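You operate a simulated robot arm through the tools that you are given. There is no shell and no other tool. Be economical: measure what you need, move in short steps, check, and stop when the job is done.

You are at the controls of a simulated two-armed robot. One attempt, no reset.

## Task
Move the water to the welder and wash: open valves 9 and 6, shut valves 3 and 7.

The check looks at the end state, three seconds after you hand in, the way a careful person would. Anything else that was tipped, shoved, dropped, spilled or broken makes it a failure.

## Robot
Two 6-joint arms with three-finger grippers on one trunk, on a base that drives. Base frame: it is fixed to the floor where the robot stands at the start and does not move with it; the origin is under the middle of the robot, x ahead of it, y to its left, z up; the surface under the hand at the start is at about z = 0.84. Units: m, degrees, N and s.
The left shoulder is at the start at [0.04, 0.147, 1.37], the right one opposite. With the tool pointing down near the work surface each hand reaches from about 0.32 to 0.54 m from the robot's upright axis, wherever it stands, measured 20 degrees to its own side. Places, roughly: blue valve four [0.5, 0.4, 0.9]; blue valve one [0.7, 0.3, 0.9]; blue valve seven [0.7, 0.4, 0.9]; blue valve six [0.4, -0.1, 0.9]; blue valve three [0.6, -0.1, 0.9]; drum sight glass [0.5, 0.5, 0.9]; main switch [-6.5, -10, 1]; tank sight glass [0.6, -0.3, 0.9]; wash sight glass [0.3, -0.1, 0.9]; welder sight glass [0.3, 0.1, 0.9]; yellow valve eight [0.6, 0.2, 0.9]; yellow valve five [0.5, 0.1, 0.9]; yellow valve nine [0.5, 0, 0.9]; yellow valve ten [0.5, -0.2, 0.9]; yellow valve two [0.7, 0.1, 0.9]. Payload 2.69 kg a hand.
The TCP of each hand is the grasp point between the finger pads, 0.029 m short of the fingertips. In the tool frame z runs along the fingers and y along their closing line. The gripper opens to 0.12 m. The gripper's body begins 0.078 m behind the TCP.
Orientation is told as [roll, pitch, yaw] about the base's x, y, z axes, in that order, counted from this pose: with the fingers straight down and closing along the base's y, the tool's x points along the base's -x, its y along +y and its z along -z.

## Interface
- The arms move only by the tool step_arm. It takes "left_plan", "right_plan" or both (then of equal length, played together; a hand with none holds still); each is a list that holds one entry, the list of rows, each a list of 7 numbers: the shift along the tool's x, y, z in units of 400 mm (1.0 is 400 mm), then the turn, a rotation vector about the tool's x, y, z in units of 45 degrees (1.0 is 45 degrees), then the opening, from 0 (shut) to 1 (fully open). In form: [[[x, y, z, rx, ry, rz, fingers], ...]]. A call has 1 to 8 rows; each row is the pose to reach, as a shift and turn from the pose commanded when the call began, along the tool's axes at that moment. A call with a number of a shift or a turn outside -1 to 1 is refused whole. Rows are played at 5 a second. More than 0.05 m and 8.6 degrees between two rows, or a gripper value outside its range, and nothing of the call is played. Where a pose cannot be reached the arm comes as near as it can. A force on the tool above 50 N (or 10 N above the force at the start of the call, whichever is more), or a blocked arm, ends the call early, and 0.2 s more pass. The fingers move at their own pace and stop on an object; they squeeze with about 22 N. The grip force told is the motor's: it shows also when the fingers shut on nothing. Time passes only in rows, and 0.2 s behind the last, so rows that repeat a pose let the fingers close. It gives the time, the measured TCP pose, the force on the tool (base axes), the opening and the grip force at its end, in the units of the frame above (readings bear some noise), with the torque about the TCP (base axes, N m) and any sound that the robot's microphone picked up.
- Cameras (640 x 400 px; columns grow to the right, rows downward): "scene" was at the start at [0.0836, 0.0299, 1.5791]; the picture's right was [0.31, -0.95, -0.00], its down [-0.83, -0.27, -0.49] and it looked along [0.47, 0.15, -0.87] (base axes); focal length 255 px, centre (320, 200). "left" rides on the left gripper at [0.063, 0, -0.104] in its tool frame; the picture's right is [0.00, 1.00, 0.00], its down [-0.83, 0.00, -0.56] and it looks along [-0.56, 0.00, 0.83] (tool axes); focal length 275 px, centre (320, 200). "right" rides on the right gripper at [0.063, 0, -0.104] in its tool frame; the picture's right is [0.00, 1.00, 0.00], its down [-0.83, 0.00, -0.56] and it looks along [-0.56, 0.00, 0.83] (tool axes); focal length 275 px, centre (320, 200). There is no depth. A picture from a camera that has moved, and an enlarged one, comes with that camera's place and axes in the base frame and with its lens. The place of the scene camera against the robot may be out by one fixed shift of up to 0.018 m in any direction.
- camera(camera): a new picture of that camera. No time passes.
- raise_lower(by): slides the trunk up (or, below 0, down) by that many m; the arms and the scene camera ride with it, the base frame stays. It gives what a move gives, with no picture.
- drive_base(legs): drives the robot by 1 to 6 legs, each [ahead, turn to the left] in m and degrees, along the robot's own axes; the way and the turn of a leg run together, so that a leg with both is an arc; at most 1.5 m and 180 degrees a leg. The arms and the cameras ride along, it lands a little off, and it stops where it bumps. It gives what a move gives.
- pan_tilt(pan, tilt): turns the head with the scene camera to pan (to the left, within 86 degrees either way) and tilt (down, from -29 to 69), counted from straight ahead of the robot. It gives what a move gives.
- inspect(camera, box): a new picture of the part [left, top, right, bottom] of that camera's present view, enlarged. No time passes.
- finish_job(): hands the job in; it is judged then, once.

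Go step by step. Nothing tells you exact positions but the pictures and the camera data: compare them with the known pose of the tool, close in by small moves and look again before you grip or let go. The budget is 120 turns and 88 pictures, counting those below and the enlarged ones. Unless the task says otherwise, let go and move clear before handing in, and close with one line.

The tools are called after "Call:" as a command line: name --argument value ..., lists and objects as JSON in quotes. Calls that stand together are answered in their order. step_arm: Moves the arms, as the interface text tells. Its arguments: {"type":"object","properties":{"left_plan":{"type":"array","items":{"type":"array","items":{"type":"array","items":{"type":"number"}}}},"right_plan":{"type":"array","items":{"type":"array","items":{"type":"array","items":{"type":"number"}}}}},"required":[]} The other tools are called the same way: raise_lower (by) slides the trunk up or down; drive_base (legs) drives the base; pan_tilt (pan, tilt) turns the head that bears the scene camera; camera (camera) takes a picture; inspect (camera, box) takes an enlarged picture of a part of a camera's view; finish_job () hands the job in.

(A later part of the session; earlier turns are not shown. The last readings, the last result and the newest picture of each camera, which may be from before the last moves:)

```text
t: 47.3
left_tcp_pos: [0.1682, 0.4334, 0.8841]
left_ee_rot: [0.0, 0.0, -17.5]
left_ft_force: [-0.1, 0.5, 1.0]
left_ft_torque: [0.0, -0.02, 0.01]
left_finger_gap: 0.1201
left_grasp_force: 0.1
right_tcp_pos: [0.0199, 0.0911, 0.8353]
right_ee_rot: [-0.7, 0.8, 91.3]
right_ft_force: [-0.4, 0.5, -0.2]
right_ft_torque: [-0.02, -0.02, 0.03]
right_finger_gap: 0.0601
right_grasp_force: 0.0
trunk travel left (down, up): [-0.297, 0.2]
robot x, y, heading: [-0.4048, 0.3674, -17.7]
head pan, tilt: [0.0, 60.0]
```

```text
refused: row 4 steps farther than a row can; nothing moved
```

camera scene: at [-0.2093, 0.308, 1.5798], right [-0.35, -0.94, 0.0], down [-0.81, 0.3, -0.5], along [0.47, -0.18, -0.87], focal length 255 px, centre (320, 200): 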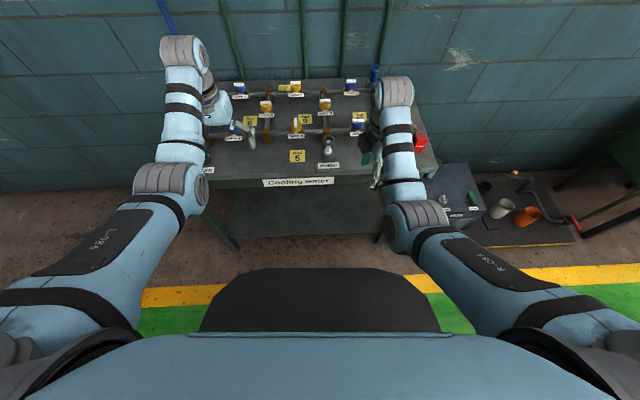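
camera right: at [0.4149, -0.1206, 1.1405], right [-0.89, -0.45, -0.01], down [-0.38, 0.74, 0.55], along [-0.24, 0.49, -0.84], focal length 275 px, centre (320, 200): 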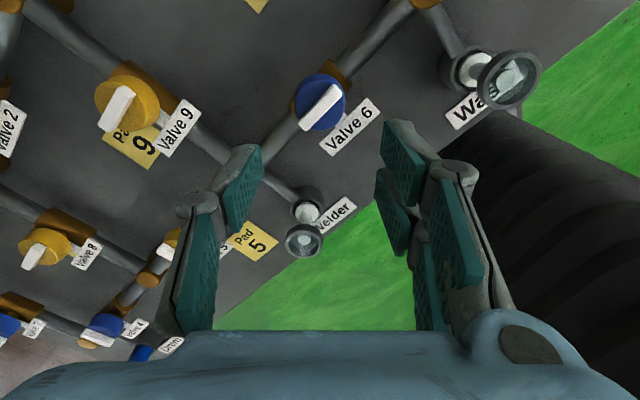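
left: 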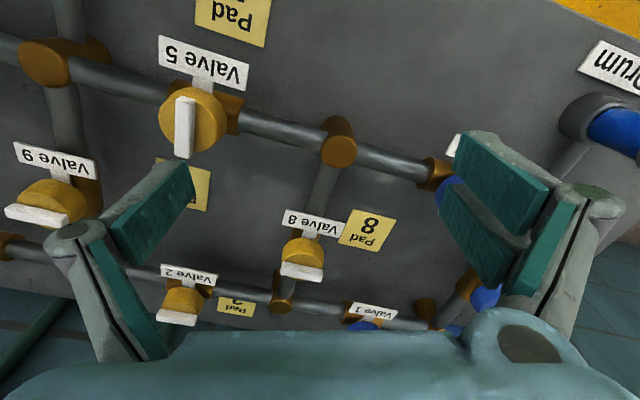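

Call:
step_arm --left_plan '[[[0, 0, -0.1, 0, 0, 0, 0.5], [0, 0, -0.2, 0, 0, 0, 0.5], [0, 0, -0.3, 0, 0, 0, 0.5], [0, 0, -0.4, 0, 0, 0, 0.5], [0, 0, -0.42, 0, 0, 0, 0.5]]]' --right_plan '[[[0, 0, -0.1, 0, 0, 0.14, 0.5], [0, 0, -0.2, 0, 0, 0.28, 0.5], [0, 0, -0.3, 0, 0, 0.418, 0.5], [0, 0, -0.4, 0, 0, 0.418, 0.5], [0, 0, -0.5, 0, 0, 0.418, 0.5]]]'

```text
t: 48.5
left_tcp_pos: [0.2014, 0.4262, 1.0576]
left_ee_rot: [0.0, 0.1, -17.4]
left_ft_force: [0.2, -0.3, 0.5]
left_ft_torque: [-0.02, 0.02, -0.01]
left_finger_gap: 0.06
left_grasp_force: 0.0
left hand out of reach, approached as far as the arm can: row 1, 2, 3, 4, 5
right_tcp_pos: [0.0879, 0.0851, 1.0201]
right_ee_rot: [-0.9, 0.6, 72.5]
right_ft_force: [0.5, 0.0, 0.7]
right_ft_torque: [0.0, 0.01, 0.02]
right_finger_gap: 0.06
right_grasp_force: 0.0
right hand out of reach, approached as far as the arm can: row 1, 2, 3, 4, 5
trunk travel left (down, up): [-0.297, 0.2]
robot x, y, heading: [-0.4038, 0.3648, -17.6]
head pan, tilt: [0.0, 60.0]
```

Call:
drive_base --legs '[[0.46, 0]]'

Call:
camera --camera "scene"

Call:
camera --camera "right"

Call:
camera --camera "left"

```text
t: 51.3
left_tcp_pos: [0.6364, 0.2826, 1.06]
left_ee_rot: [0.0, 0.0, -17.8]
left_ft_force: [-0.2, 0.3, 0.4]
left_ft_torque: [0.01, -0.02, 0.03]
left_finger_gap: 0.0599
left_grasp_force: 0.0
right_tcp_pos: [0.5227, -0.0567, 1.0203]
right_ee_rot: [-0.8, 0.4, 72.1]
right_ft_force: [-0.1, 0.4, -0.1]
right_ft_torque: [0.01, 0.0, 0.01]
right_finger_gap: 0.0601
right_grasp_force: 0.0
trunk travel left (down, up): [-0.297, 0.2]
robot x, y, heading: [0.0322, 0.2244, -17.6]
head pan, tilt: [0.0, 60.0]
```

```text
55 pictures are left
camera scene: at [0.1128, 0.2113, 1.3801], right [-0.31, -0.95, 0.0], down [-0.82, 0.27, -0.5], along [0.48, -0.15, -0.87], focal length 255 px, centre (320, 200)
```

scene: 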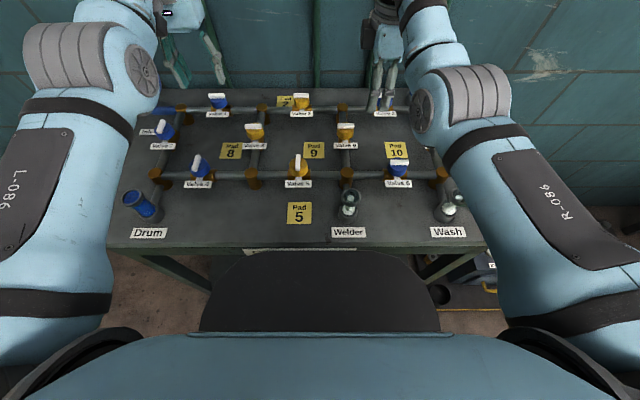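

```text
54 pictures are left
camera right: at [0.5034, -0.1157, 1.1258], right [-0.95, 0.3, -0.01], down [0.24, 0.8, 0.55], along [0.18, 0.52, -0.84], focal length 275 px, centre (320, 200)
```

right: 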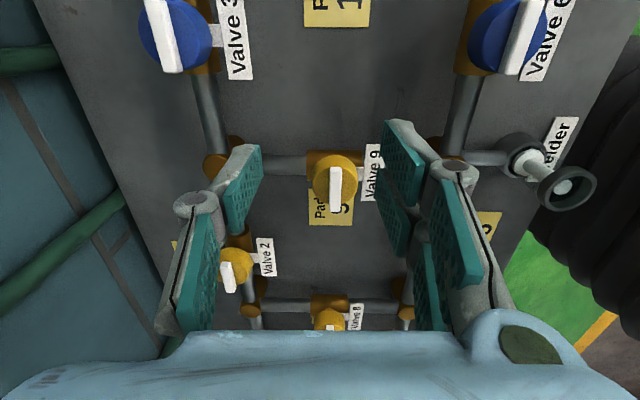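

```text
53 pictures are left
camera left: at [0.5763, 0.3023, 1.163], right [0.31, 0.95, 0.0], down [0.79, -0.26, 0.56], along [0.53, -0.17, -0.83], focal length 275 px, centre (320, 200)
```

left: 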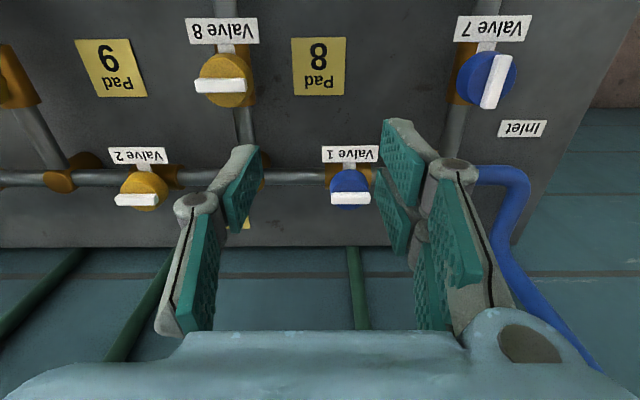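

All squares up well. Valve 3 is ~0.65 m ahead of the axis, so I edge forward 0.06 m (bellows still ~3 cm off the table edge).

Call:
drive_base --legs '[[0.055, 0]]'

Call:
step_arm --right_plan '[[[0.04, -0.05, 0, 0, 0, 0, 0.5], [0.08, -0.09, 0.02, 0, 0, 0, 0.5], [0.13, -0.11, 0.04, 0, 0, 0, 0.5]]]'

Call:
camera --camera "right"

```text
t: 52.2
left_tcp_pos: [0.6801, 0.2684, 1.064]
left_ee_rot: [0.0, -0.6, -17.9]
left_ft_force: [-0.8, 0.5, 0.7]
left_ft_torque: [-0.04, -0.11, 0.0]
left_finger_gap: 0.0601
left_grasp_force: 0.0
right_tcp_pos: [0.5657, -0.0709, 1.0246]
right_ee_rot: [-1.3, 0.4, 72.2]
right_ft_force: [0.0, 1.0, 1.2]
right_ft_torque: [-0.08, -0.08, 0.02]
right_finger_gap: 0.0602
right_grasp_force: 0.2
trunk travel left (down, up): [-0.297, 0.2]
robot x, y, heading: [0.0866, 0.2102, -17.8]
head pan, tilt: [0.0, 60.0]
```

```text
t: 53.0
left_tcp_pos: [0.688, 0.2654, 1.0593]
left_ee_rot: [0.0, 0.1, -17.9]
left_ft_force: [-0.3, 0.0, 0.3]
left_ft_torque: [0.02, -0.01, -0.03]
left_finger_gap: 0.0601
left_grasp_force: 0.1
right_tcp_pos: [0.5786, -0.1167, 1.0114]
right_ee_rot: [-0.8, 0.4, 72.1]
right_ft_force: [-0.5, -0.8, -0.3]
right_ft_torque: [0.01, -0.01, 0.01]
right_finger_gap: 0.0601
right_grasp_force: 0.1
right hand out of reach, approached as far as the arm can: row 1, 2, 3
trunk travel left (down, up): [-0.297, 0.2]
robot x, y, heading: [0.0833, 0.2075, -17.9]
head pan, tilt: [0.0, 60.0]
```

```text
52 pictures are left
camera right: at [0.5589, -0.1748, 1.1163], right [-0.95, 0.3, -0.01], down [0.24, 0.8, 0.55], along [0.18, 0.52, -0.84], focal length 275 px, centre (320, 200)
```

right: 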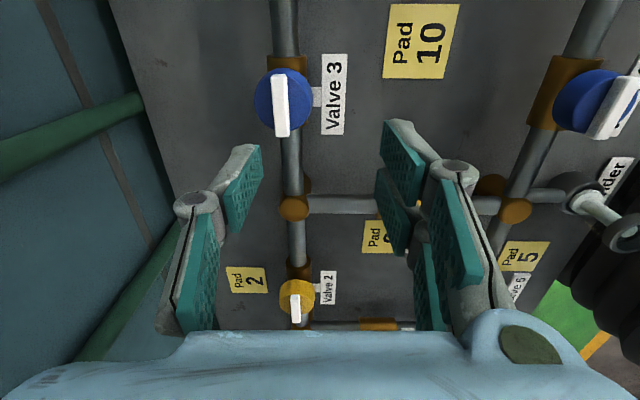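

Handle 3 is 15 mm / 26 mm away in tool x/y. Move over it while lowering to z ≈ 0.975.

Call:
step_arm --right_plan '[[[0.02, -0.035, 0.03, 0, 0, 0, 0.4], [0.0375, -0.064, 0.06, 0, 0, 0, 0.3], [0.0375, -0.064, 0.09, 0, 0, 0, 0.3]]]'

Call:
camera --camera "right"

```text
t: 53.8
left_tcp_pos: [0.6876, 0.2657, 1.0585]
left_ee_rot: [0.0, 0.0, -17.7]
left_ft_force: [0.3, -0.5, 0.3]
left_ft_torque: [-0.03, -0.02, -0.04]
left_finger_gap: 0.06
left_grasp_force: 0.1
right_tcp_pos: [0.5787, -0.1291, 0.981]
right_ee_rot: [-0.8, 0.4, 72.2]
right_ft_force: [0.9, 0.5, 0.3]
right_ft_torque: [0.01, -0.01, 0.03]
right_finger_gap: 0.0361
right_grasp_force: 0.0
right hand out of reach, approached as far as the arm can: row 1, 2, 3
trunk travel left (down, up): [-0.297, 0.2]
robot x, y, heading: [0.0807, 0.2116, -18.0]
head pan, tilt: [0.0, 60.0]
```

```text
51 pictures are left
camera right: at [0.5593, -0.1886, 1.0866], right [-0.95, 0.3, -0.01], down [0.24, 0.8, 0.55], along [0.18, 0.52, -0.84], focal length 275 px, centre (320, 200)
```

right: 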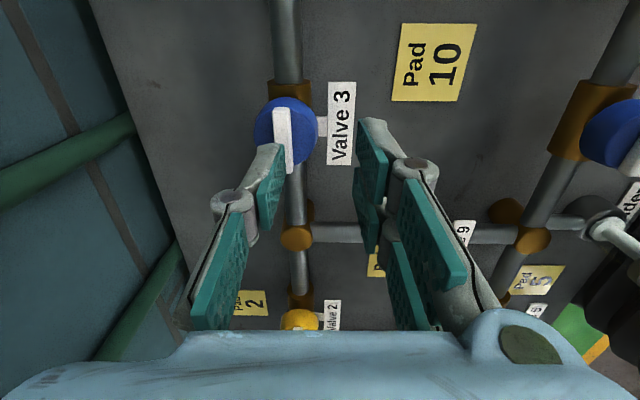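

I'm 2 cm short of handle 3. Let me check the clearance between the bellows and table edge before edging forward.

Call:
pan_tilt --pan -30 --tilt 69

Call:
camera --camera "scene"

Call:
inspect --camera "right" --box '[480, 150, 640, 330]'

```text
t: 54.8
left_tcp_pos: [0.6875, 0.2647, 1.0608]
left_ee_rot: [0.0, 0.0, -17.8]
left_ft_force: [0.5, -0.2, -0.1]
left_ft_torque: [0.02, -0.03, -0.03]
left_finger_gap: 0.0603
left_grasp_force: 0.1
right_tcp_pos: [0.5781, -0.1286, 0.9816]
right_ee_rot: [-0.7, 0.4, 72.2]
right_ft_force: [0.1, 0.2, -0.2]
right_ft_torque: [-0.03, -0.01, -0.01]
right_finger_gap: 0.0361
right_grasp_force: 0.0
trunk travel left (down, up): [-0.297, 0.2]
robot x, y, heading: [0.0805, 0.2128, -17.9]
head pan, tilt: [-30.0, 68.8]
```

```text
50 pictures are left
camera scene: at [0.14, 0.1732, 1.3707], right [-0.74, -0.67, 0.0], down [-0.63, 0.69, -0.36], along [0.24, -0.27, -0.93], focal length 255 px, centre (320, 200)
```

scene: 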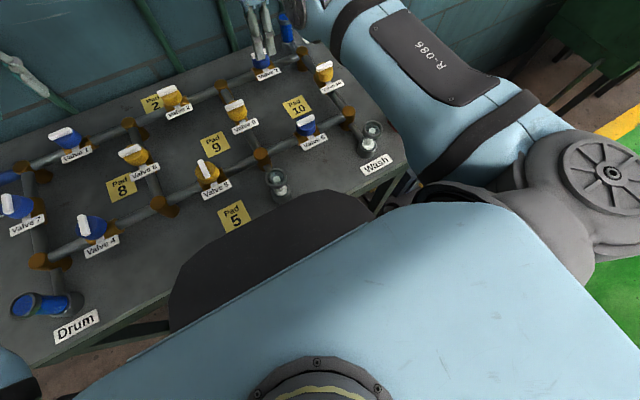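

```text
2.22 times, centred on (560, 240) of right
camera zoom: at [0.5589, -0.1885, 1.0872], right [-0.95, 0.3, -0.01], down [0.24, 0.8, 0.55], along [0.18, 0.52, -0.84], focal length 612 px, centre (-213, 111)
```

zoom: 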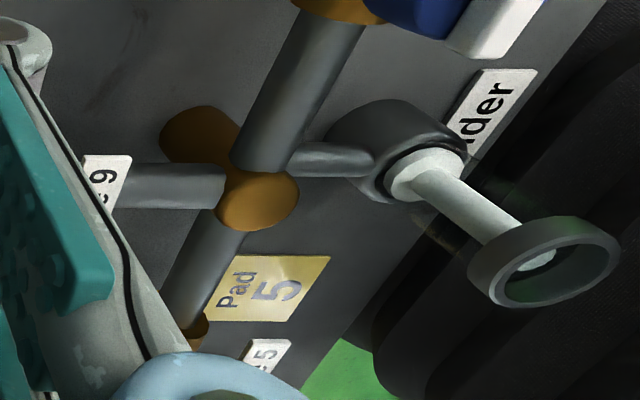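

Clearance seems to be a couple of cm. I lift the hand slightly and edge forward 0.02 m.

Call:
step_arm --right_plan '[[[0, 0, -0.03, 0, 0, 0, 0.5], [0, 0, -0.05, 0, 0, 0, 0.5]]]'

Call:
drive_base --legs '[[0.02, 0]]'

Call:
camera --camera "right"

```text
t: 55.4
left_tcp_pos: [0.6884, 0.2654, 1.06]
left_ee_rot: [0.0, 0.0, -17.8]
left_ft_force: [-0.1, -0.9, -0.8]
left_ft_torque: [0.0, 0.01, -0.01]
left_finger_gap: 0.0601
left_grasp_force: 0.1
right_tcp_pos: [0.5749, -0.1279, 1.0021]
right_ee_rot: [-0.8, 0.4, 72.2]
right_ft_force: [-0.2, -1.1, 0.2]
right_ft_torque: [0.0, -0.05, 0.0]
right_finger_gap: 0.0599
right_grasp_force: 0.0
trunk travel left (down, up): [-0.297, 0.2]
robot x, y, heading: [0.0843, 0.2137, -17.9]
head pan, tilt: [-30.0, 68.8]
```

```text
t: 56.3
left_tcp_pos: [0.703, 0.2601, 1.0591]
left_ee_rot: [0.0, 0.0, -17.8]
left_ft_force: [0.3, -0.7, 0.9]
left_ft_torque: [-0.02, 0.04, -0.02]
left_finger_gap: 0.0603
left_grasp_force: 0.0
right_tcp_pos: [0.5902, -0.1325, 1.0005]
right_ee_rot: [-0.8, 0.4, 72.2]
right_ft_force: [0.8, 0.1, -0.3]
right_ft_torque: [0.03, -0.01, 0.01]
right_finger_gap: 0.0601
right_grasp_force: 0.0
trunk travel left (down, up): [-0.297, 0.2]
robot x, y, heading: [0.0943, 0.2054, -17.8]
head pan, tilt: [-30.0, 68.8]
stopped in leg 1: the robot was blocked; the commanded pose is now the measured one
```

```text
48 pictures are left
camera right: at [0.572, -0.1919, 1.1063], right [-0.95, 0.3, -0.02], down [0.24, 0.8, 0.55], along [0.18, 0.52, -0.84], focal length 275 px, centre (320, 200)
```

right: 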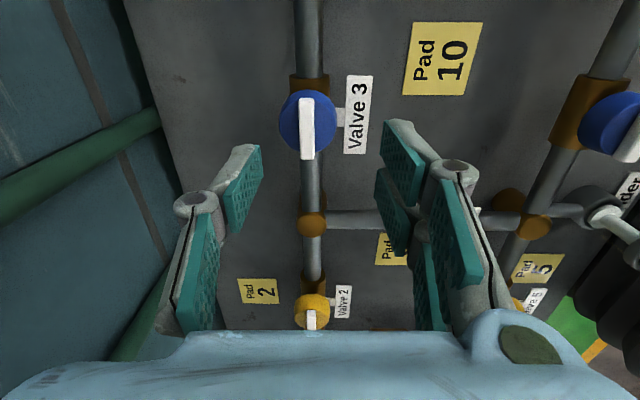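

The base stopped against something lightly, but the board is unmoved (handle 3 still computes to (0.597, -0.138)). It needs just 8 mm more; I add a 2.5° forward tilt and lower over the bar.

Call:
step_arm --right_plan '[[[0.005, -0.01, 0.03, 0.028, 0, 0, 0.4], [0.009, -0.02, 0.06, 0.056, 0, 0, 0.3], [0.009, -0.02, 0.085, 0.056, 0, 0, 0.3], [0.009, -0.02, 0.085, 0.056, 0, 0, 0.3]]]'

Call:
camera --camera "right"

```text
t: 57.3
left_tcp_pos: [0.701, 0.2605, 1.0588]
left_ee_rot: [0.1, -0.1, -17.8]
left_ft_force: [0.2, -0.7, 0.4]
left_ft_torque: [0.0, -0.01, 0.02]
left_finger_gap: 0.0602
left_grasp_force: 0.1
right_tcp_pos: [0.5976, -0.1381, 0.9673]
right_ee_rot: [-3.4, 0.4, 72.2]
right_ft_force: [0.4, 0.3, -0.4]
right_ft_torque: [-0.02, 0.01, -0.03]
right_finger_gap: 0.0361
right_grasp_force: 0.1
trunk travel left (down, up): [-0.297, 0.2]
robot x, y, heading: [0.0953, 0.2089, -17.9]
head pan, tilt: [-30.0, 68.8]
```

```text
47 pictures are left
camera right: at [0.5735, -0.1954, 1.0721], right [-0.95, 0.3, -0.06], down [0.22, 0.81, 0.55], along [0.21, 0.51, -0.83], focal length 275 px, centre (320, 200)
```

right: 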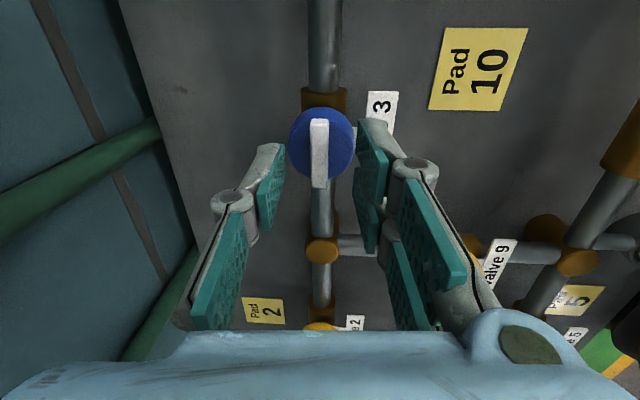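

Reached and centred on handle 3. Lower 12 mm and grip.

Call:
step_arm --right_plan '[[[0, 0, 0.015, 0, 0, 0, 0.3], [0, 0, 0.03, 0, 0, 0, 0.3], [0, 0, 0.03, 0, 0, 0, 0.1], [0, 0, 0.03, 0, 0, 0, 0], [0, 0, 0.03, 0, 0, 0, 0]]]'

Call:
step_arm --right_plan '[[[0, 0, 0, 0, 0, 0.12, 0], [0, 0, 0, 0, 0, 0.24, 0], [0, 0, 0, 0, 0, 0.36, 0]]]'

Call:
camera --camera "right"

```text
t: 58.5
left_tcp_pos: [0.7012, 0.2603, 1.0591]
left_ee_rot: [0.0, -0.1, -17.8]
left_ft_force: [-0.4, -0.5, -0.4]
left_ft_torque: [-0.03, 0.02, -0.02]
left_finger_gap: 0.0603
left_grasp_force: 0.0
right_tcp_pos: [0.5984, -0.1392, 0.9551]
right_ee_rot: [-3.4, 0.4, 72.2]
right_ft_force: [-4.3, 1.5, -3.5]
right_ft_torque: [-0.15, 0.21, 0.02]
right_finger_gap: 0.0101
right_grasp_force: 37.4
trunk travel left (down, up): [-0.297, 0.2]
robot x, y, heading: [0.0989, 0.2051, -18.0]
head pan, tilt: [-30.0, 68.8]
```

```text
t: 59.3
left_tcp_pos: [0.7015, 0.2608, 1.0599]
left_ee_rot: [0.0, -0.1, -17.9]
left_ft_force: [-0.6, -0.6, -0.1]
left_ft_torque: [-0.03, 0.0, 0.02]
left_finger_gap: 0.06
left_grasp_force: 0.1
right_tcp_pos: [0.5978, -0.1378, 0.9553]
right_ee_rot: [-3.2, -0.5, 55.9]
right_ft_force: [-11.7, 7.7, -16.8]
right_ft_torque: [-0.6, 0.88, 0.05]
right_finger_gap: 0.0102
right_grasp_force: 37.1
trunk travel left (down, up): [-0.297, 0.2]
robot x, y, heading: [0.0962, 0.2048, -18.0]
head pan, tilt: [-30.0, 68.8]
```

```text
46 pictures are left
camera right: at [0.5582, -0.1883, 1.0588], right [-0.83, 0.56, -0.06], down [0.43, 0.7, 0.56], along [0.35, 0.44, -0.83], focal length 275 px, centre (320, 200)
```

right: 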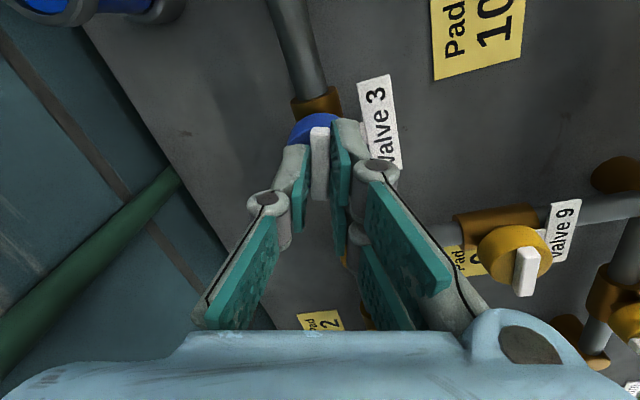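

It turns freely. Continue the remaining ~73°.

Call:
step_arm --right_plan '[[[0, 0, 0, 0, 0, 0.166, 0], [0, 0, 0, 0, 0, 0.333, 0], [0, 0, 0, 0, 0, 0.5, 0], [0, 0, 0, 0, 0, 0.666, 0], [0, 0, 0, 0, 0, 0.833, 0], [0, 0, 0, 0, 0, 1, 0]]]'

Call:
step_arm --right_plan '[[[0, 0, 0, 0, 0, 0.166, 0], [0, 0, 0, 0, 0, 0.333, 0], [0, 0, 0, 0, 0, 0.5, 0], [0, 0, 0, 0, 0, 0.63, 0], [0, 0, 0, 0, 0, 0.63, 0]]]'

Call:
camera --camera "right"

```text
t: 60.7
left_tcp_pos: [0.7013, 0.2636, 1.0611]
left_ee_rot: [-0.1, -0.2, -17.9]
left_ft_force: [0.3, 0.9, 0.2]
left_ft_torque: [-0.01, -0.03, 0.02]
left_finger_gap: 0.0598
left_grasp_force: 0.0
right_tcp_pos: [0.5955, -0.1374, 0.9537]
right_ee_rot: [-2.0, -2.6, 10.9]
right_ft_force: [-22.1, 21.5, -25.0]
right_ft_torque: [0.44, 0.94, 0.1]
right_finger_gap: 0.0103
right_grasp_force: 37.4
trunk travel left (down, up): [-0.297, 0.2]
robot x, y, heading: [0.0941, 0.206, -18.0]
head pan, tilt: [-30.0, 68.8]
```

```text
t: 61.9
left_tcp_pos: [0.702, 0.2637, 1.0601]
left_ee_rot: [-0.2, -0.1, -17.8]
left_ft_force: [-0.5, -0.9, 0.9]
left_ft_torque: [-0.04, 0.05, 0.03]
left_finger_gap: 0.0597
left_grasp_force: 0.0
right_tcp_pos: [0.5971, -0.1347, 0.9559]
right_ee_rot: [-0.6, -3.4, -17.3]
right_ft_force: [-14.7, 23.7, -19.8]
right_ft_torque: [0.69, 0.63, -0.01]
right_finger_gap: 0.0102
right_grasp_force: 37.3
trunk travel left (down, up): [-0.297, 0.2]
robot x, y, heading: [0.0947, 0.2072, -17.9]
head pan, tilt: [-30.0, 68.8]
```

```text
45 pictures are left
camera right: at [0.5329, -0.1138, 1.0578], right [0.29, 0.96, -0.01], down [0.76, -0.23, 0.6], along [0.58, -0.19, -0.8], focal length 275 px, centre (320, 200)
```

right: 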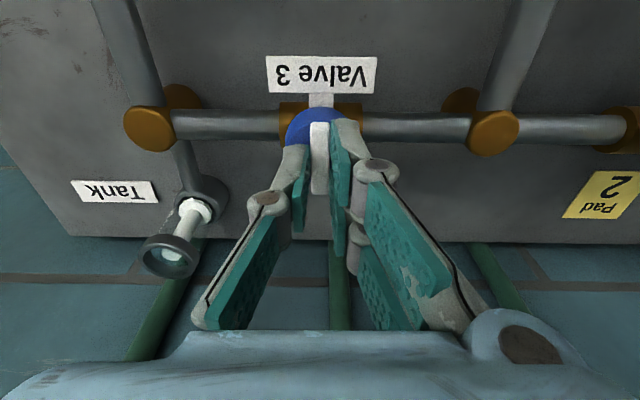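

Valve 3 is across its pipe and the tank sight glass has emptied. Release and rise.

Call:
step_arm --right_plan '[[[0, 0, 0, 0, 0, 0, 0.15], [0, 0, 0, 0, 0, 0, 0.3], [0, 0, -0.1, 0, 0, 0, 0.4], [0, 0, -0.15, 0, 0, 0, 0.5]]]'

Call:
pan_tilt --pan 0 --tilt 60

Call:
camera --camera "scene"

Call:
camera --camera "right"

```text
t: 62.9
left_tcp_pos: [0.7012, 0.2608, 1.0597]
left_ee_rot: [-0.1, -0.1, -17.9]
left_ft_force: [0.9, -0.1, 1.0]
left_ft_torque: [0.03, -0.01, 0.02]
left_finger_gap: 0.0602
left_grasp_force: 0.1
right_tcp_pos: [0.5927, -0.1406, 1.0168]
right_ee_rot: [-0.4, -3.4, -17.3]
right_ft_force: [0.1, -0.2, 0.4]
right_ft_torque: [0.03, -0.01, 0.02]
right_finger_gap: 0.0599
right_grasp_force: 0.1
trunk travel left (down, up): [-0.297, 0.2]
robot x, y, heading: [0.0989, 0.2035, -18.1]
head pan, tilt: [-30.0, 68.8]
```

```text
t: 63.8
left_tcp_pos: [0.7022, 0.2613, 1.0598]
left_ee_rot: [-0.1, -0.1, -17.8]
left_ft_force: [-0.9, -1.0, -0.3]
left_ft_torque: [0.03, 0.02, 0.01]
left_finger_gap: 0.0599
left_grasp_force: 0.2
right_tcp_pos: [0.5956, -0.1394, 1.016]
right_ee_rot: [-0.5, -3.4, -17.3]
right_ft_force: [-0.2, 0.8, -0.7]
right_ft_torque: [0.02, -0.02, 0.04]
right_finger_gap: 0.06
right_grasp_force: 0.1
trunk travel left (down, up): [-0.297, 0.2]
robot x, y, heading: [0.0961, 0.2072, -17.7]
head pan, tilt: [0.0, 60.0]
```

```text
44 pictures are left
camera scene: at [0.1797, 0.1898, 1.38], right [-0.31, -0.95, 0.0], down [-0.82, 0.27, -0.5], along [0.48, -0.15, -0.87], focal length 255 px, centre (320, 200)
```

scene: 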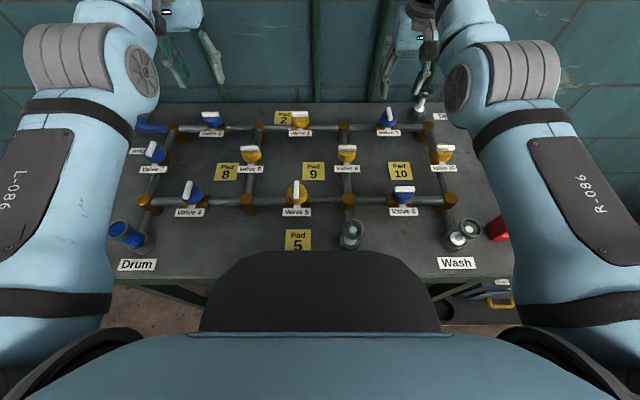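

```text
43 pictures are left
camera right: at [0.5307, -0.1192, 1.1168], right [0.29, 0.96, -0.01], down [0.76, -0.23, 0.6], along [0.58, -0.18, -0.8], focal length 275 px, centre (320, 200)
```

right: 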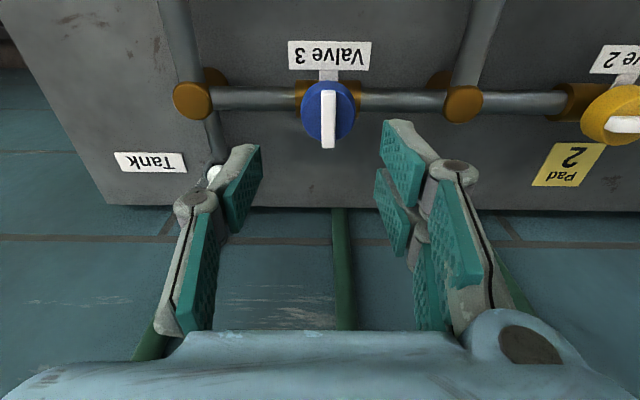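

Next: yellow valve 9. Each yellow valve has a pad, presumably to be held while turning, so I'll have the left hand on pad 9 and the right on handle 9. First back the base 6 cm off the table.

Call:
drive_base --legs '[[-0.06, 0]]'

Call:
camera --camera "left"

Call:
inspect --camera "scene" --box '[220, 100, 420, 225]'

```text
t: 64.8
left_tcp_pos: [0.6509, 0.278, 1.0559]
left_ee_rot: [-0.1, 0.3, -17.8]
left_ft_force: [0.6, 0.0, -0.1]
left_ft_torque: [0.01, 0.07, -0.01]
left_finger_gap: 0.0598
left_grasp_force: 0.1
right_tcp_pos: [0.5425, -0.1215, 1.0117]
right_ee_rot: [-0.5, -2.9, -17.3]
right_ft_force: [0.3, -0.3, 0.0]
right_ft_torque: [0.02, 0.03, -0.01]
right_finger_gap: 0.0601
right_grasp_force: 0.0
trunk travel left (down, up): [-0.297, 0.2]
robot x, y, heading: [0.0421, 0.2285, -17.9]
head pan, tilt: [0.0, 60.0]
```

```text
42 pictures are left
camera left: at [0.5931, 0.2975, 1.1605], right [0.31, 0.95, 0.0], down [0.79, -0.26, 0.55], along [0.52, -0.17, -0.84], focal length 275 px, centre (320, 200)
```

left: 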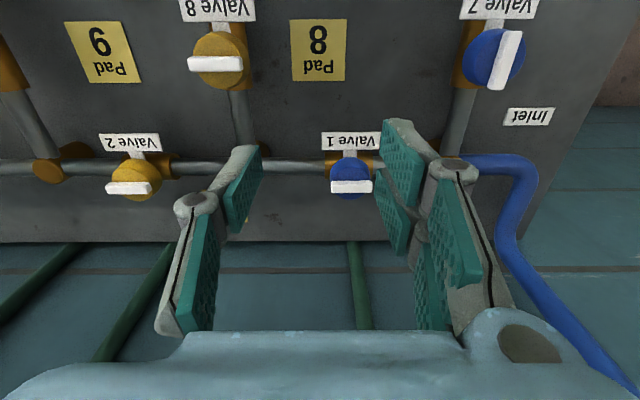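

```text
3.20 times, centred on (320, 162) of scene
camera zoom: at [0.1304, 0.2061, 1.3794], right [-0.31, -0.95, 0.0], down [-0.83, 0.27, -0.49], along [0.47, -0.15, -0.87], focal length 817 px, centre (320, 320)
```

zoom: 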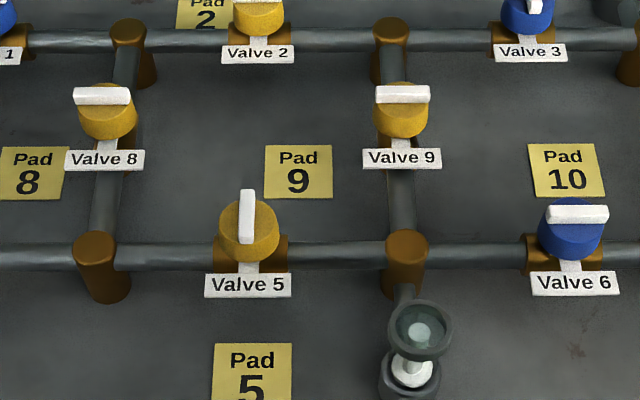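

Positions: handle 9 (0.528, -0.002), pad 9 (0.554, 0.077). Move the right hand above handle 9 while turning it to yaw 72°, in two calls.

Call:
step_arm --right_plan '[[[0.02, 0.045, 0, 0, 0.02, -0.166, 0.5], [0.04, 0.09, 0, 0, 0.03, -0.333, 0.5], [0.06, 0.135, 0, 0, 0.04, -0.5, 0.5], [0.08, 0.18, 0, 0, 0.05, -0.666, 0.5], [0.1, 0.225, 0.01, 0, 0.06, -0.833, 0.5], [0.123, 0.275, 0.01, 0, 0.064, -1, 0.5]]]'

Call:
step_arm --right_plan '[[[0, 0, 0, 0, 0, -0.166, 0.5], [0, 0, 0, 0, 0, -0.333, 0.5], [0, 0, 0, 0, 0, -0.5, 0.5], [0, 0, 0, 0, 0, -0.666, 0.5], [0, 0, 0, 0, 0, -0.833, 0.5], [0, 0, 0, 0, 0, -1, 0.5]]]'

Call:
camera --camera "right"

```text
t: 66.2
left_tcp_pos: [0.6463, 0.2783, 1.0602]
left_ee_rot: [0.0, 0.0, -17.7]
left_ft_force: [-0.5, 0.0, -0.1]
left_ft_torque: [-0.02, -0.04, -0.02]
left_finger_gap: 0.06
left_grasp_force: 0.0
right_tcp_pos: [0.5334, 0.0005, 1.0053]
right_ee_rot: [-1.7, 0.5, 27.7]
right_ft_force: [-0.4, 0.4, 0.2]
right_ft_torque: [-0.02, -0.01, 0.0]
right_finger_gap: 0.0601
right_grasp_force: 0.1
right hand out of reach, approached as far as the arm can: row 3, 4, 5, 6
trunk travel left (down, up): [-0.297, 0.2]
robot x, y, heading: [0.0368, 0.2274, -17.9]
head pan, tilt: [0.0, 60.0]
```

```text
t: 67.6
left_tcp_pos: [0.647, 0.2786, 1.0592]
left_ee_rot: [0.1, 0.2, -17.8]
left_ft_force: [-0.1, -0.8, -0.5]
left_ft_torque: [0.01, 0.0, -0.02]
left_finger_gap: 0.0601
left_grasp_force: 0.1
right_tcp_pos: [0.5335, -0.0018, 1.0075]
right_ee_rot: [-0.8, 1.6, 72.7]
right_ft_force: [-0.4, -0.1, -0.6]
right_ft_torque: [-0.01, 0.01, 0.02]
right_finger_gap: 0.0604
right_grasp_force: 0.1
trunk travel left (down, up): [-0.297, 0.2]
robot x, y, heading: [0.0364, 0.2238, -18.2]
head pan, tilt: [0.0, 60.0]
```

```text
40 pictures are left
camera right: at [0.5167, -0.0599, 1.1144], right [-0.96, 0.29, -0.01], down [0.24, 0.81, 0.53], along [0.17, 0.51, -0.85], focal length 275 px, centre (320, 200)
```

right: 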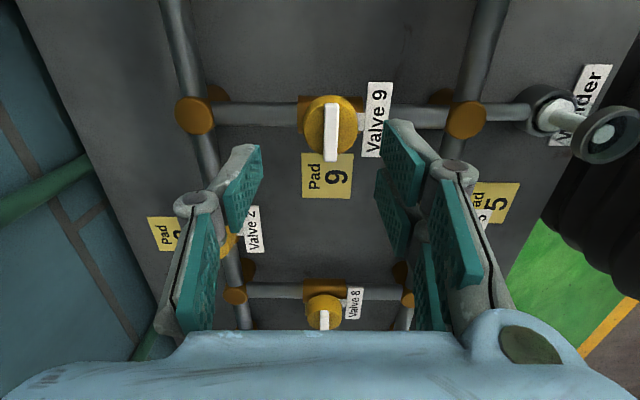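

Handle 9 is 7 mm off in tool y; pad 9 at (0.554, 0.074). Lower and grip handle 9.

Call:
step_arm --right_plan '[[[0, 0.0175, 0.04, -0.018, -0.036, 0, 0.3], [0, 0.0175, 0.09, -0.018, -0.036, 0, 0.3], [0, 0.0175, 0.13, -0.018, -0.036, 0, 0.3], [0, 0.0175, 0.13, -0.018, -0.036, 0, 0.3]]]'

Call:
camera --camera "right"

```text
t: 68.6
left_tcp_pos: [0.6469, 0.2788, 1.0598]
left_ee_rot: [0.1, 0.1, -17.8]
left_ft_force: [0.2, -0.6, 0.7]
left_ft_torque: [0.0, 0.0, 0.0]
left_finger_gap: 0.06
left_grasp_force: 0.1
right_tcp_pos: [0.5259, -0.001, 0.9576]
right_ee_rot: [0.0, -0.1, 72.6]
right_ft_force: [0.2, -0.5, 0.7]
right_ft_torque: [-0.02, -0.02, 0.0]
right_finger_gap: 0.0358
right_grasp_force: 0.1
right hand out of reach, approached as far as the arm can: row 1, 2
trunk travel left (down, up): [-0.297, 0.2]
robot x, y, heading: [0.0399, 0.2233, -18.1]
head pan, tilt: [0.0, 60.0]
```

```text
39 pictures are left
camera right: at [0.5092, -0.0621, 1.0618], right [-0.96, 0.29, 0.0], down [0.24, 0.79, 0.56], along [0.16, 0.53, -0.83], focal length 275 px, centre (320, 200)
```

right: 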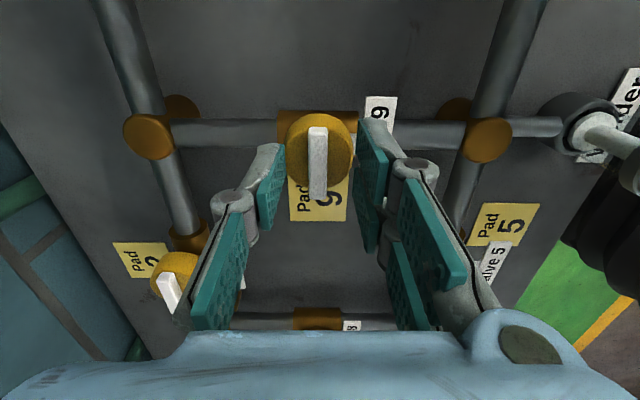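

Aligned over handle 9. Grip it, and bring the left hand, closed and leaning 22° to the left, to above pad 9.

Call:
step_arm --left_plan '[[[0.013, -0.083, 0.0, 0.1, 0, 0, 0], [0.027, -0.167, 0.03, 0.2, 0, 0, 0], [0.04, -0.25, 0.06, 0.3, 0, 0, 0], [0.054, -0.334, 0.1, 0.4, 0, 0, 0], [0.0675, -0.4175, 0.15, 0.489, 0, 0, 0]]]' --right_plan '[[[0, 0, 0.006, 0, 0, 0, 0.3], [0, 0, 0.008, 0, 0, 0, 0.1], [0, 0, 0.008, 0, 0, 0, 0], [0, 0, 0.008, 0, 0, 0, 0], [0, 0, 0.008, 0, 0, 0, 0]]]'

Call:
camera --camera "left"

Call:
inspect --camera "scene" --box '[220, 90, 440, 227]'

```text
t: 69.8
left_tcp_pos: [0.58, 0.1199, 0.9992]
left_ee_rot: [-22.2, 0.1, -17.7]
left_ft_force: [0.3, 0.0, 0.3]
left_ft_torque: [0.0, -0.01, -0.03]
left_finger_gap: 0.0001
left_grasp_force: 21.9
left hand out of reach, approached as far as the arm can: row 1, 2, 3, 4, 5
right_tcp_pos: [0.5264, -0.0008, 0.9527]
right_ee_rot: [0.0, -0.1, 72.6]
right_ft_force: [4.9, -1.3, 4.6]
right_ft_torque: [0.39, -0.25, -0.07]
right_finger_gap: 0.01
right_grasp_force: 37.5
trunk travel left (down, up): [-0.297, 0.2]
robot x, y, heading: [0.0376, 0.2252, -18.0]
head pan, tilt: [0.0, 60.0]
```

```text
38 pictures are left
camera left: at [0.533, 0.1776, 1.0955], right [0.29, 0.88, -0.38], down [0.85, -0.06, 0.52], along [0.43, -0.47, -0.77], focal length 275 px, centre (320, 200)
```

left: 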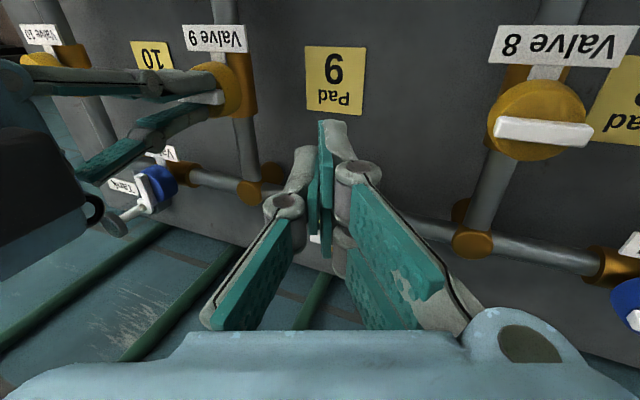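

```text
2.91 times, centred on (330, 158) of scene
camera zoom: at [0.1235, 0.2073, 1.38], right [-0.31, -0.95, 0.0], down [-0.82, 0.27, -0.5], along [0.47, -0.16, -0.87], focal length 742 px, centre (291, 321)
```

zoom: 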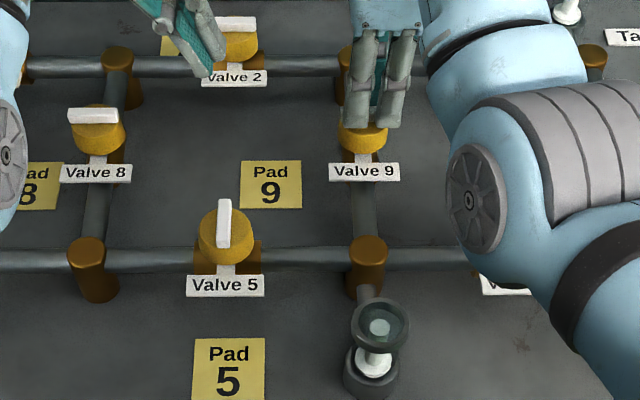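

Left camera puts pad 9 at (0.552, 0.079). Lower the left fingertips to ~1.5 cm above the pad.

Call:
step_arm --left_plan '[[[0.015, 0.015, 0.1, 0, 0, 0, 0], [0.03, 0.033, 0.2, 0, 0, 0, 0], [0.03, 0.033, 0.289, 0, 0, 0, 0], [0.03, 0.033, 0.289, 0, 0, 0, 0]]]'

Call:
camera --camera "left"

Call:
inspect --camera "scene" --box '[260, 100, 400, 188]'

```text
t: 70.8
left_tcp_pos: [0.5588, 0.0987, 0.8868]
left_ee_rot: [-22.0, 0.1, -17.9]
left_ft_force: [0.3, -0.1, 0.0]
left_ft_torque: [0.0, 0.01, 0.04]
left_finger_gap: 0.0
left_grasp_force: 21.3
right_tcp_pos: [0.5273, -0.0027, 0.9529]
right_ee_rot: [0.0, -0.1, 72.6]
right_ft_force: [7.2, -3.5, 8.1]
right_ft_torque: [0.12, -0.23, -0.03]
right_finger_gap: 0.0099
right_grasp_force: 37.1
trunk travel left (down, up): [-0.297, 0.2]
robot x, y, heading: [0.0385, 0.2264, -18.1]
head pan, tilt: [0.0, 60.0]
```

```text
36 pictures are left
camera left: at [0.5112, 0.1547, 0.9829], right [0.29, 0.88, -0.37], down [0.85, -0.06, 0.52], along [0.43, -0.47, -0.77], focal length 275 px, centre (320, 200)
```

left: 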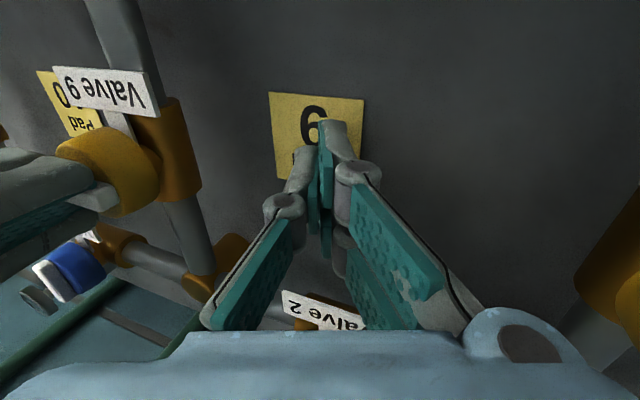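

```text
4.55 times, centred on (330, 144) of scene
camera zoom: at [0.1235, 0.2074, 1.38], right [-0.31, -0.95, 0.0], down [-0.82, 0.27, -0.5], along [0.47, -0.16, -0.87], focal length 1160 px, centre (274, 454)
```

zoom: 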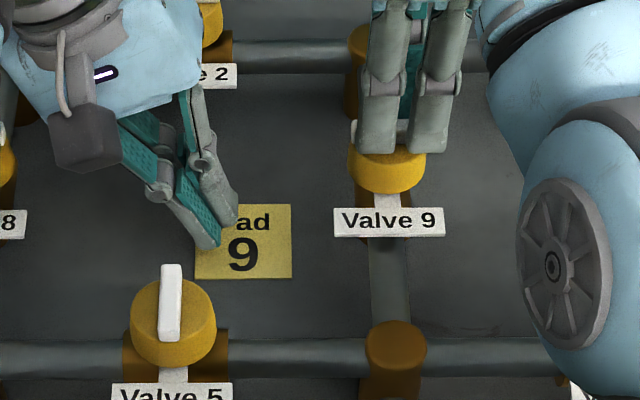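

Call:
step_arm --left_plan '[[[0, 0, 0.01, 0, 0, 0, 0], [0, 0, 0.02, 0, 0, 0, 0], [0, 0, 0.03, 0, 0, 0, 0]]]'

```text
t: 71.6
left_tcp_pos: [0.557, 0.0941, 0.8749]
left_ee_rot: [-22.1, 0.1, -17.9]
left_ft_force: [0.9, -0.9, -0.3]
left_ft_torque: [0.01, -0.02, 0.02]
left_finger_gap: 0.0001
left_grasp_force: 22.3
right_tcp_pos: [0.527, -0.0011, 0.9535]
right_ee_rot: [0.0, -0.1, 72.7]
right_ft_force: [9.3, -3.9, 9.1]
right_ft_torque: [-0.08, -0.2, 0.0]
right_finger_gap: 0.01
right_grasp_force: 37.3
trunk travel left (down, up): [-0.297, 0.2]
robot x, y, heading: [0.0404, 0.2274, -17.9]
head pan, tilt: [0.0, 60.0]
```

Call:
step_arm --left_plan '[[[0, 0, 0.006, 0, 0, 0, 0], [0, 0, 0.011, 0, 0, 0, 0], [0, 0, 0.015, 0, 0, 0, 0]]]'

```text
t: 72.4
left_tcp_pos: [0.5565, 0.0894, 0.8679]
left_ee_rot: [-22.0, 0.0, -17.8]
left_ft_force: [0.3, -0.6, -0.4]
left_ft_torque: [0.02, 0.0, 0.0]
left_finger_gap: 0.0
left_grasp_force: 22.3
right_tcp_pos: [0.5275, -0.0015, 0.9533]
right_ee_rot: [0.0, -0.2, 72.6]
right_ft_force: [10.2, -4.9, 12.1]
right_ft_torque: [-0.14, -0.21, -0.07]
right_finger_gap: 0.0102
right_grasp_force: 37.1
trunk travel left (down, up): [-0.297, 0.2]
robot x, y, heading: [0.0415, 0.2246, -18.2]
head pan, tilt: [0.0, 60.0]
```

Call:
step_arm --left_plan '[[[0, 0, 0.005, 0, 0, 0, 0], [0, 0, 0.01, 0, 0, 0, 0], [0, 0, 0.015, 0, 0, 0, 0]]]'

Call:
camera --camera "left"

```text
t: 73.4
left_tcp_pos: [0.5552, 0.0878, 0.8667]
left_ee_rot: [-22.1, -0.4, -17.8]
left_ft_force: [-0.2, 1.6, 7.3]
left_ft_torque: [0.1, 0.14, 0.0]
left_finger_gap: 0.0
left_grasp_force: 21.8
right_tcp_pos: [0.527, -0.0012, 0.9531]
right_ee_rot: [-0.2, 0.1, 72.6]
right_ft_force: [2.7, -0.5, 2.3]
right_ft_torque: [-0.23, -0.02, -0.02]
right_finger_gap: 0.01
right_grasp_force: 36.8
trunk travel left (down, up): [-0.297, 0.2]
robot x, y, heading: [0.0402, 0.2257, -18.1]
head pan, tilt: [0.0, 60.0]
stopped in row 3 (left hand): the force on the tool passed its limit at 52 N (the readings are from after the stop); the commanded pose is now the measured one
```

```text
34 pictures are left
camera left: at [0.5076, 0.146, 0.9627], right [0.29, 0.88, -0.38], down [0.85, -0.06, 0.52], along [0.44, -0.47, -0.77], focal length 275 px, centre (320, 200)
```

left: 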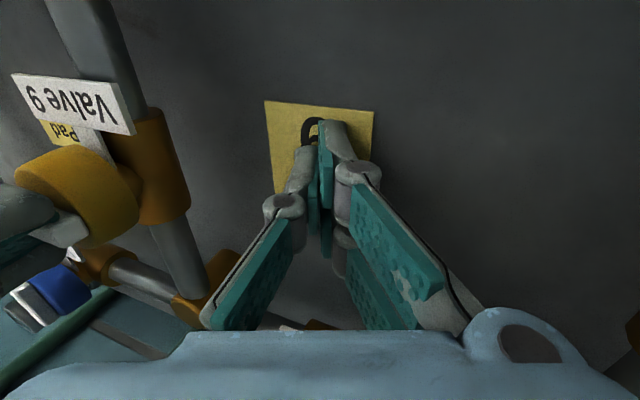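

The left fingertips now press pad 9 (~7 N). Keep pressing a touch more and try turning handle 9 by ~11° in the same sense that opened valve 6.

Call:
step_arm --left_plan '[[[0, 0, 0.003, 0, 0, 0, 0], [0, 0, 0.003, 0, 0, 0, 0], [0, 0, 0.003, 0, 0, 0, 0]]]' --right_plan '[[[0, 0, 0, 0, 0, -0.08, 0], [0, 0, 0, 0, 0, -0.16, 0], [0, 0, 0, 0, 0, -0.24, 0]]]'

Call:
camera --camera "right"

```text
t: 74.2
left_tcp_pos: [0.5557, 0.0883, 0.8663]
left_ee_rot: [-22.1, -0.3, -17.7]
left_ft_force: [-10.6, 11.1, 25.7]
left_ft_torque: [0.31, 0.47, -0.09]
left_finger_gap: 0.0
left_grasp_force: 22.4
right_tcp_pos: [0.5286, -0.0022, 0.9529]
right_ee_rot: [-0.4, 0.1, 83.3]
right_ft_force: [24.8, -10.8, 0.3]
right_ft_torque: [0.72, -0.7, -0.12]
right_finger_gap: 0.0098
right_grasp_force: 37.2
trunk travel left (down, up): [-0.297, 0.2]
robot x, y, heading: [0.0423, 0.2254, -18.1]
head pan, tilt: [0.0, 60.0]
```

```text
33 pictures are left
camera right: at [0.5218, -0.065, 1.0584], right [-0.99, 0.11, -0.01], down [0.09, 0.83, 0.56], along [0.07, 0.55, -0.83], focal length 275 px, centre (320, 200)
```

right: 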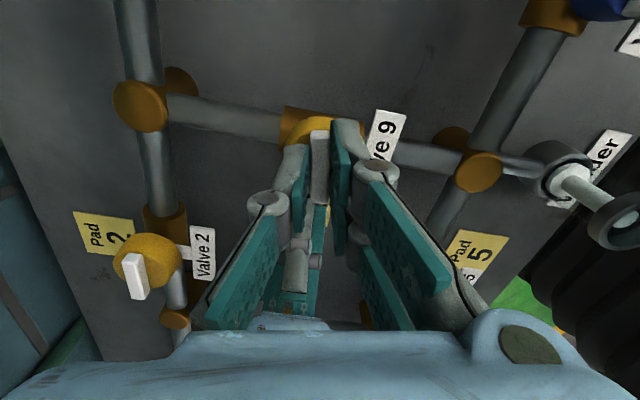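

Handle 9 turns with the pad held. Continue 45° in the same sense, watching the wrist's limit.

Call:
step_arm --left_plan '[[[0, 0, 0, 0, 0, 0, 0], [0, 0, 0, 0, 0, 0, 0], [0, 0, 0, 0, 0, 0, 0], [0, 0, 0, 0, 0, 0, 0], [0, 0, 0, 0, 0, 0, 0]]]' --right_plan '[[[0, 0, 0, 0, 0, -0.16, 0], [0, 0, 0, 0, 0, -0.32, 0], [0, 0, 0, 0, 0, -0.48, 0], [0, 0, 0, 0, 0, -0.64, 0], [0, 0, 0, 0, 0, -0.8, 0]]]'

Call:
camera --camera "right"

```text
t: 75.4
left_tcp_pos: [0.5575, 0.0885, 0.8664]
left_ee_rot: [-22.2, -0.2, -17.8]
left_ft_force: [1.3, 2.0, 6.6]
left_ft_torque: [0.02, 0.1, -0.07]
left_finger_gap: 0.0
left_grasp_force: 22.1
right_tcp_pos: [0.5301, -0.0013, 0.9536]
right_ee_rot: [-0.7, 0.4, 119.1]
right_ft_force: [5.7, 0.3, 1.3]
right_ft_torque: [0.31, 0.0, 0.0]
right_finger_gap: 0.0104
right_grasp_force: 37.6
trunk travel left (down, up): [-0.297, 0.2]
robot x, y, heading: [0.0383, 0.2248, -18.2]
head pan, tilt: [0.0, 60.0]
stopped in row 5 (right hand): the force on the tool passed its limit at 50 N (the readings are from after the stop); the commanded pose is now the measured one
```

```text
32 pictures are left
camera right: at [0.5612, -0.0566, 1.0588], right [-0.87, -0.49, -0.01], down [-0.42, 0.73, 0.55], along [-0.26, 0.48, -0.84], focal length 275 px, centre (320, 200)
```

right: 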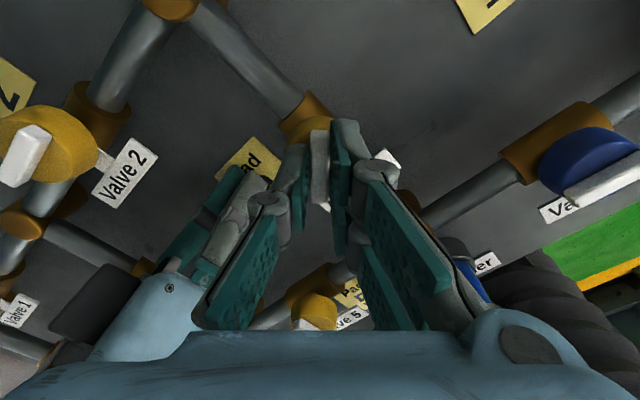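

The force limit came from a small off-centre drift; fits put the knob's axis at (0.528, 0.002). I re-centre by 4 mm along the bar while turning on.

Call:
step_arm --left_plan '[[[0, 0, 0.001, 0, 0, 0, 0], [0, 0, 0.001, 0, 0, 0, 0], [0, 0, 0.001, 0, 0, 0, 0], [0, 0, 0.001, 0, 0, 0, 0]]]' --right_plan '[[[-0.01, 0, 0, 0, 0, 0, 0], [-0.01, 0, 0, 0, 0, -0.16, 0], [-0.01, 0, 0, 0, 0, -0.32, 0], [-0.01, 0, 0, 0, 0, -0.46, 0]]]'

Call:
camera --camera "right"

```text
t: 76.4
left_tcp_pos: [0.5581, 0.0866, 0.8666]
left_ee_rot: [-22.3, -0.2, -17.9]
left_ft_force: [-3.9, 9.7, 30.6]
left_ft_torque: [0.25, 0.36, -0.05]
left_finger_gap: 0.0002
left_grasp_force: 22.1
right_tcp_pos: [0.5309, 0.0007, 0.952]
right_ee_rot: [-0.5, 0.8, 139.8]
right_ft_force: [30.4, -15.8, 0.2]
right_ft_torque: [-0.55, -0.93, -0.07]
right_finger_gap: 0.0098
right_grasp_force: 37.7
trunk travel left (down, up): [-0.297, 0.2]
robot x, y, heading: [0.0414, 0.2275, -17.8]
head pan, tilt: [0.0, 60.0]
```

```text
31 pictures are left
camera right: at [0.5787, -0.0403, 1.0594], right [-0.64, -0.77, -0.01], down [-0.65, 0.53, 0.54], along [-0.41, 0.36, -0.84], focal length 275 px, centre (320, 200)
```

right: 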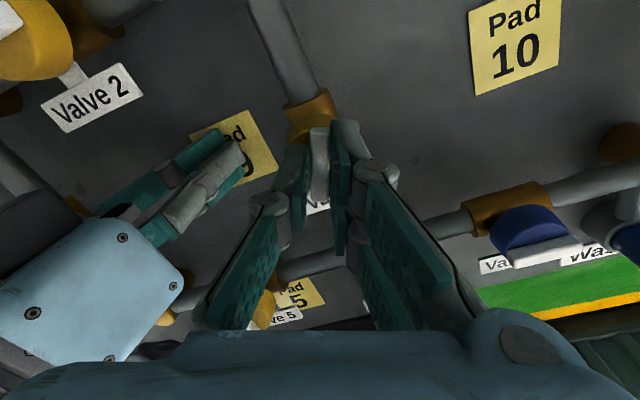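

Handle 9 is following. The lengthwise strain is from my shift; I undo it and turn the last ~23°.

Call:
step_arm --left_plan '[[[0, 0, 0, 0, 0, 0, 0], [0, 0, 0, 0, 0, 0, 0], [0, 0, 0, 0, 0, 0, 0], [0, 0, 0, 0, 0, 0, 0]]]' --right_plan '[[[0.009, -0.003, 0, 0, 0, -0.1, 0], [0.009, -0.005, 0, 0, 0, -0.25, 0], [0.009, -0.005, 0, 0, 0, -0.4, 0], [0.009, -0.005, 0, 0, 0, -0.505, 0]]]'

Call:
camera --camera "right"

```text
t: 77.4
left_tcp_pos: [0.5539, 0.0864, 0.8673]
left_ee_rot: [-22.2, -0.4, -18.0]
left_ft_force: [3.5, -5.7, 12.2]
left_ft_torque: [-0.11, 0.01, 0.05]
left_finger_gap: 0.0003
left_grasp_force: 22.4
right_tcp_pos: [0.5308, 0.0007, 0.9535]
right_ee_rot: [-0.2, 0.8, 162.6]
right_ft_force: [5.6, 1.3, 13.6]
right_ft_torque: [0.39, 0.86, -0.37]
right_finger_gap: 0.01
right_grasp_force: 36.8
trunk travel left (down, up): [-0.297, 0.2]
robot x, y, heading: [0.0421, 0.2228, -17.8]
head pan, tilt: [0.0, 60.0]
```

```text
30 pictures are left
camera right: at [0.5913, -0.0175, 1.0592], right [-0.29, -0.96, 0.0], down [-0.8, 0.24, 0.54], along [-0.52, 0.16, -0.84], focal length 275 px, centre (320, 200)
```

right: 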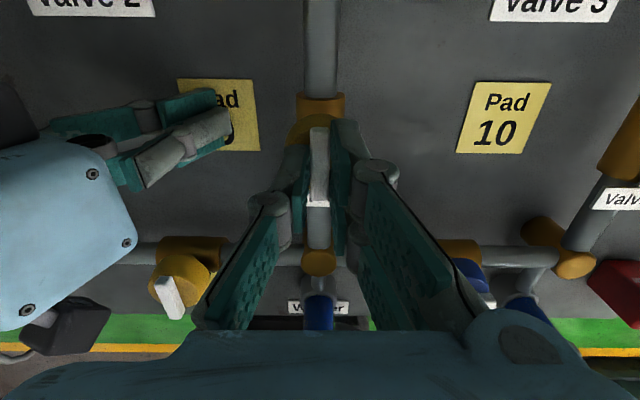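

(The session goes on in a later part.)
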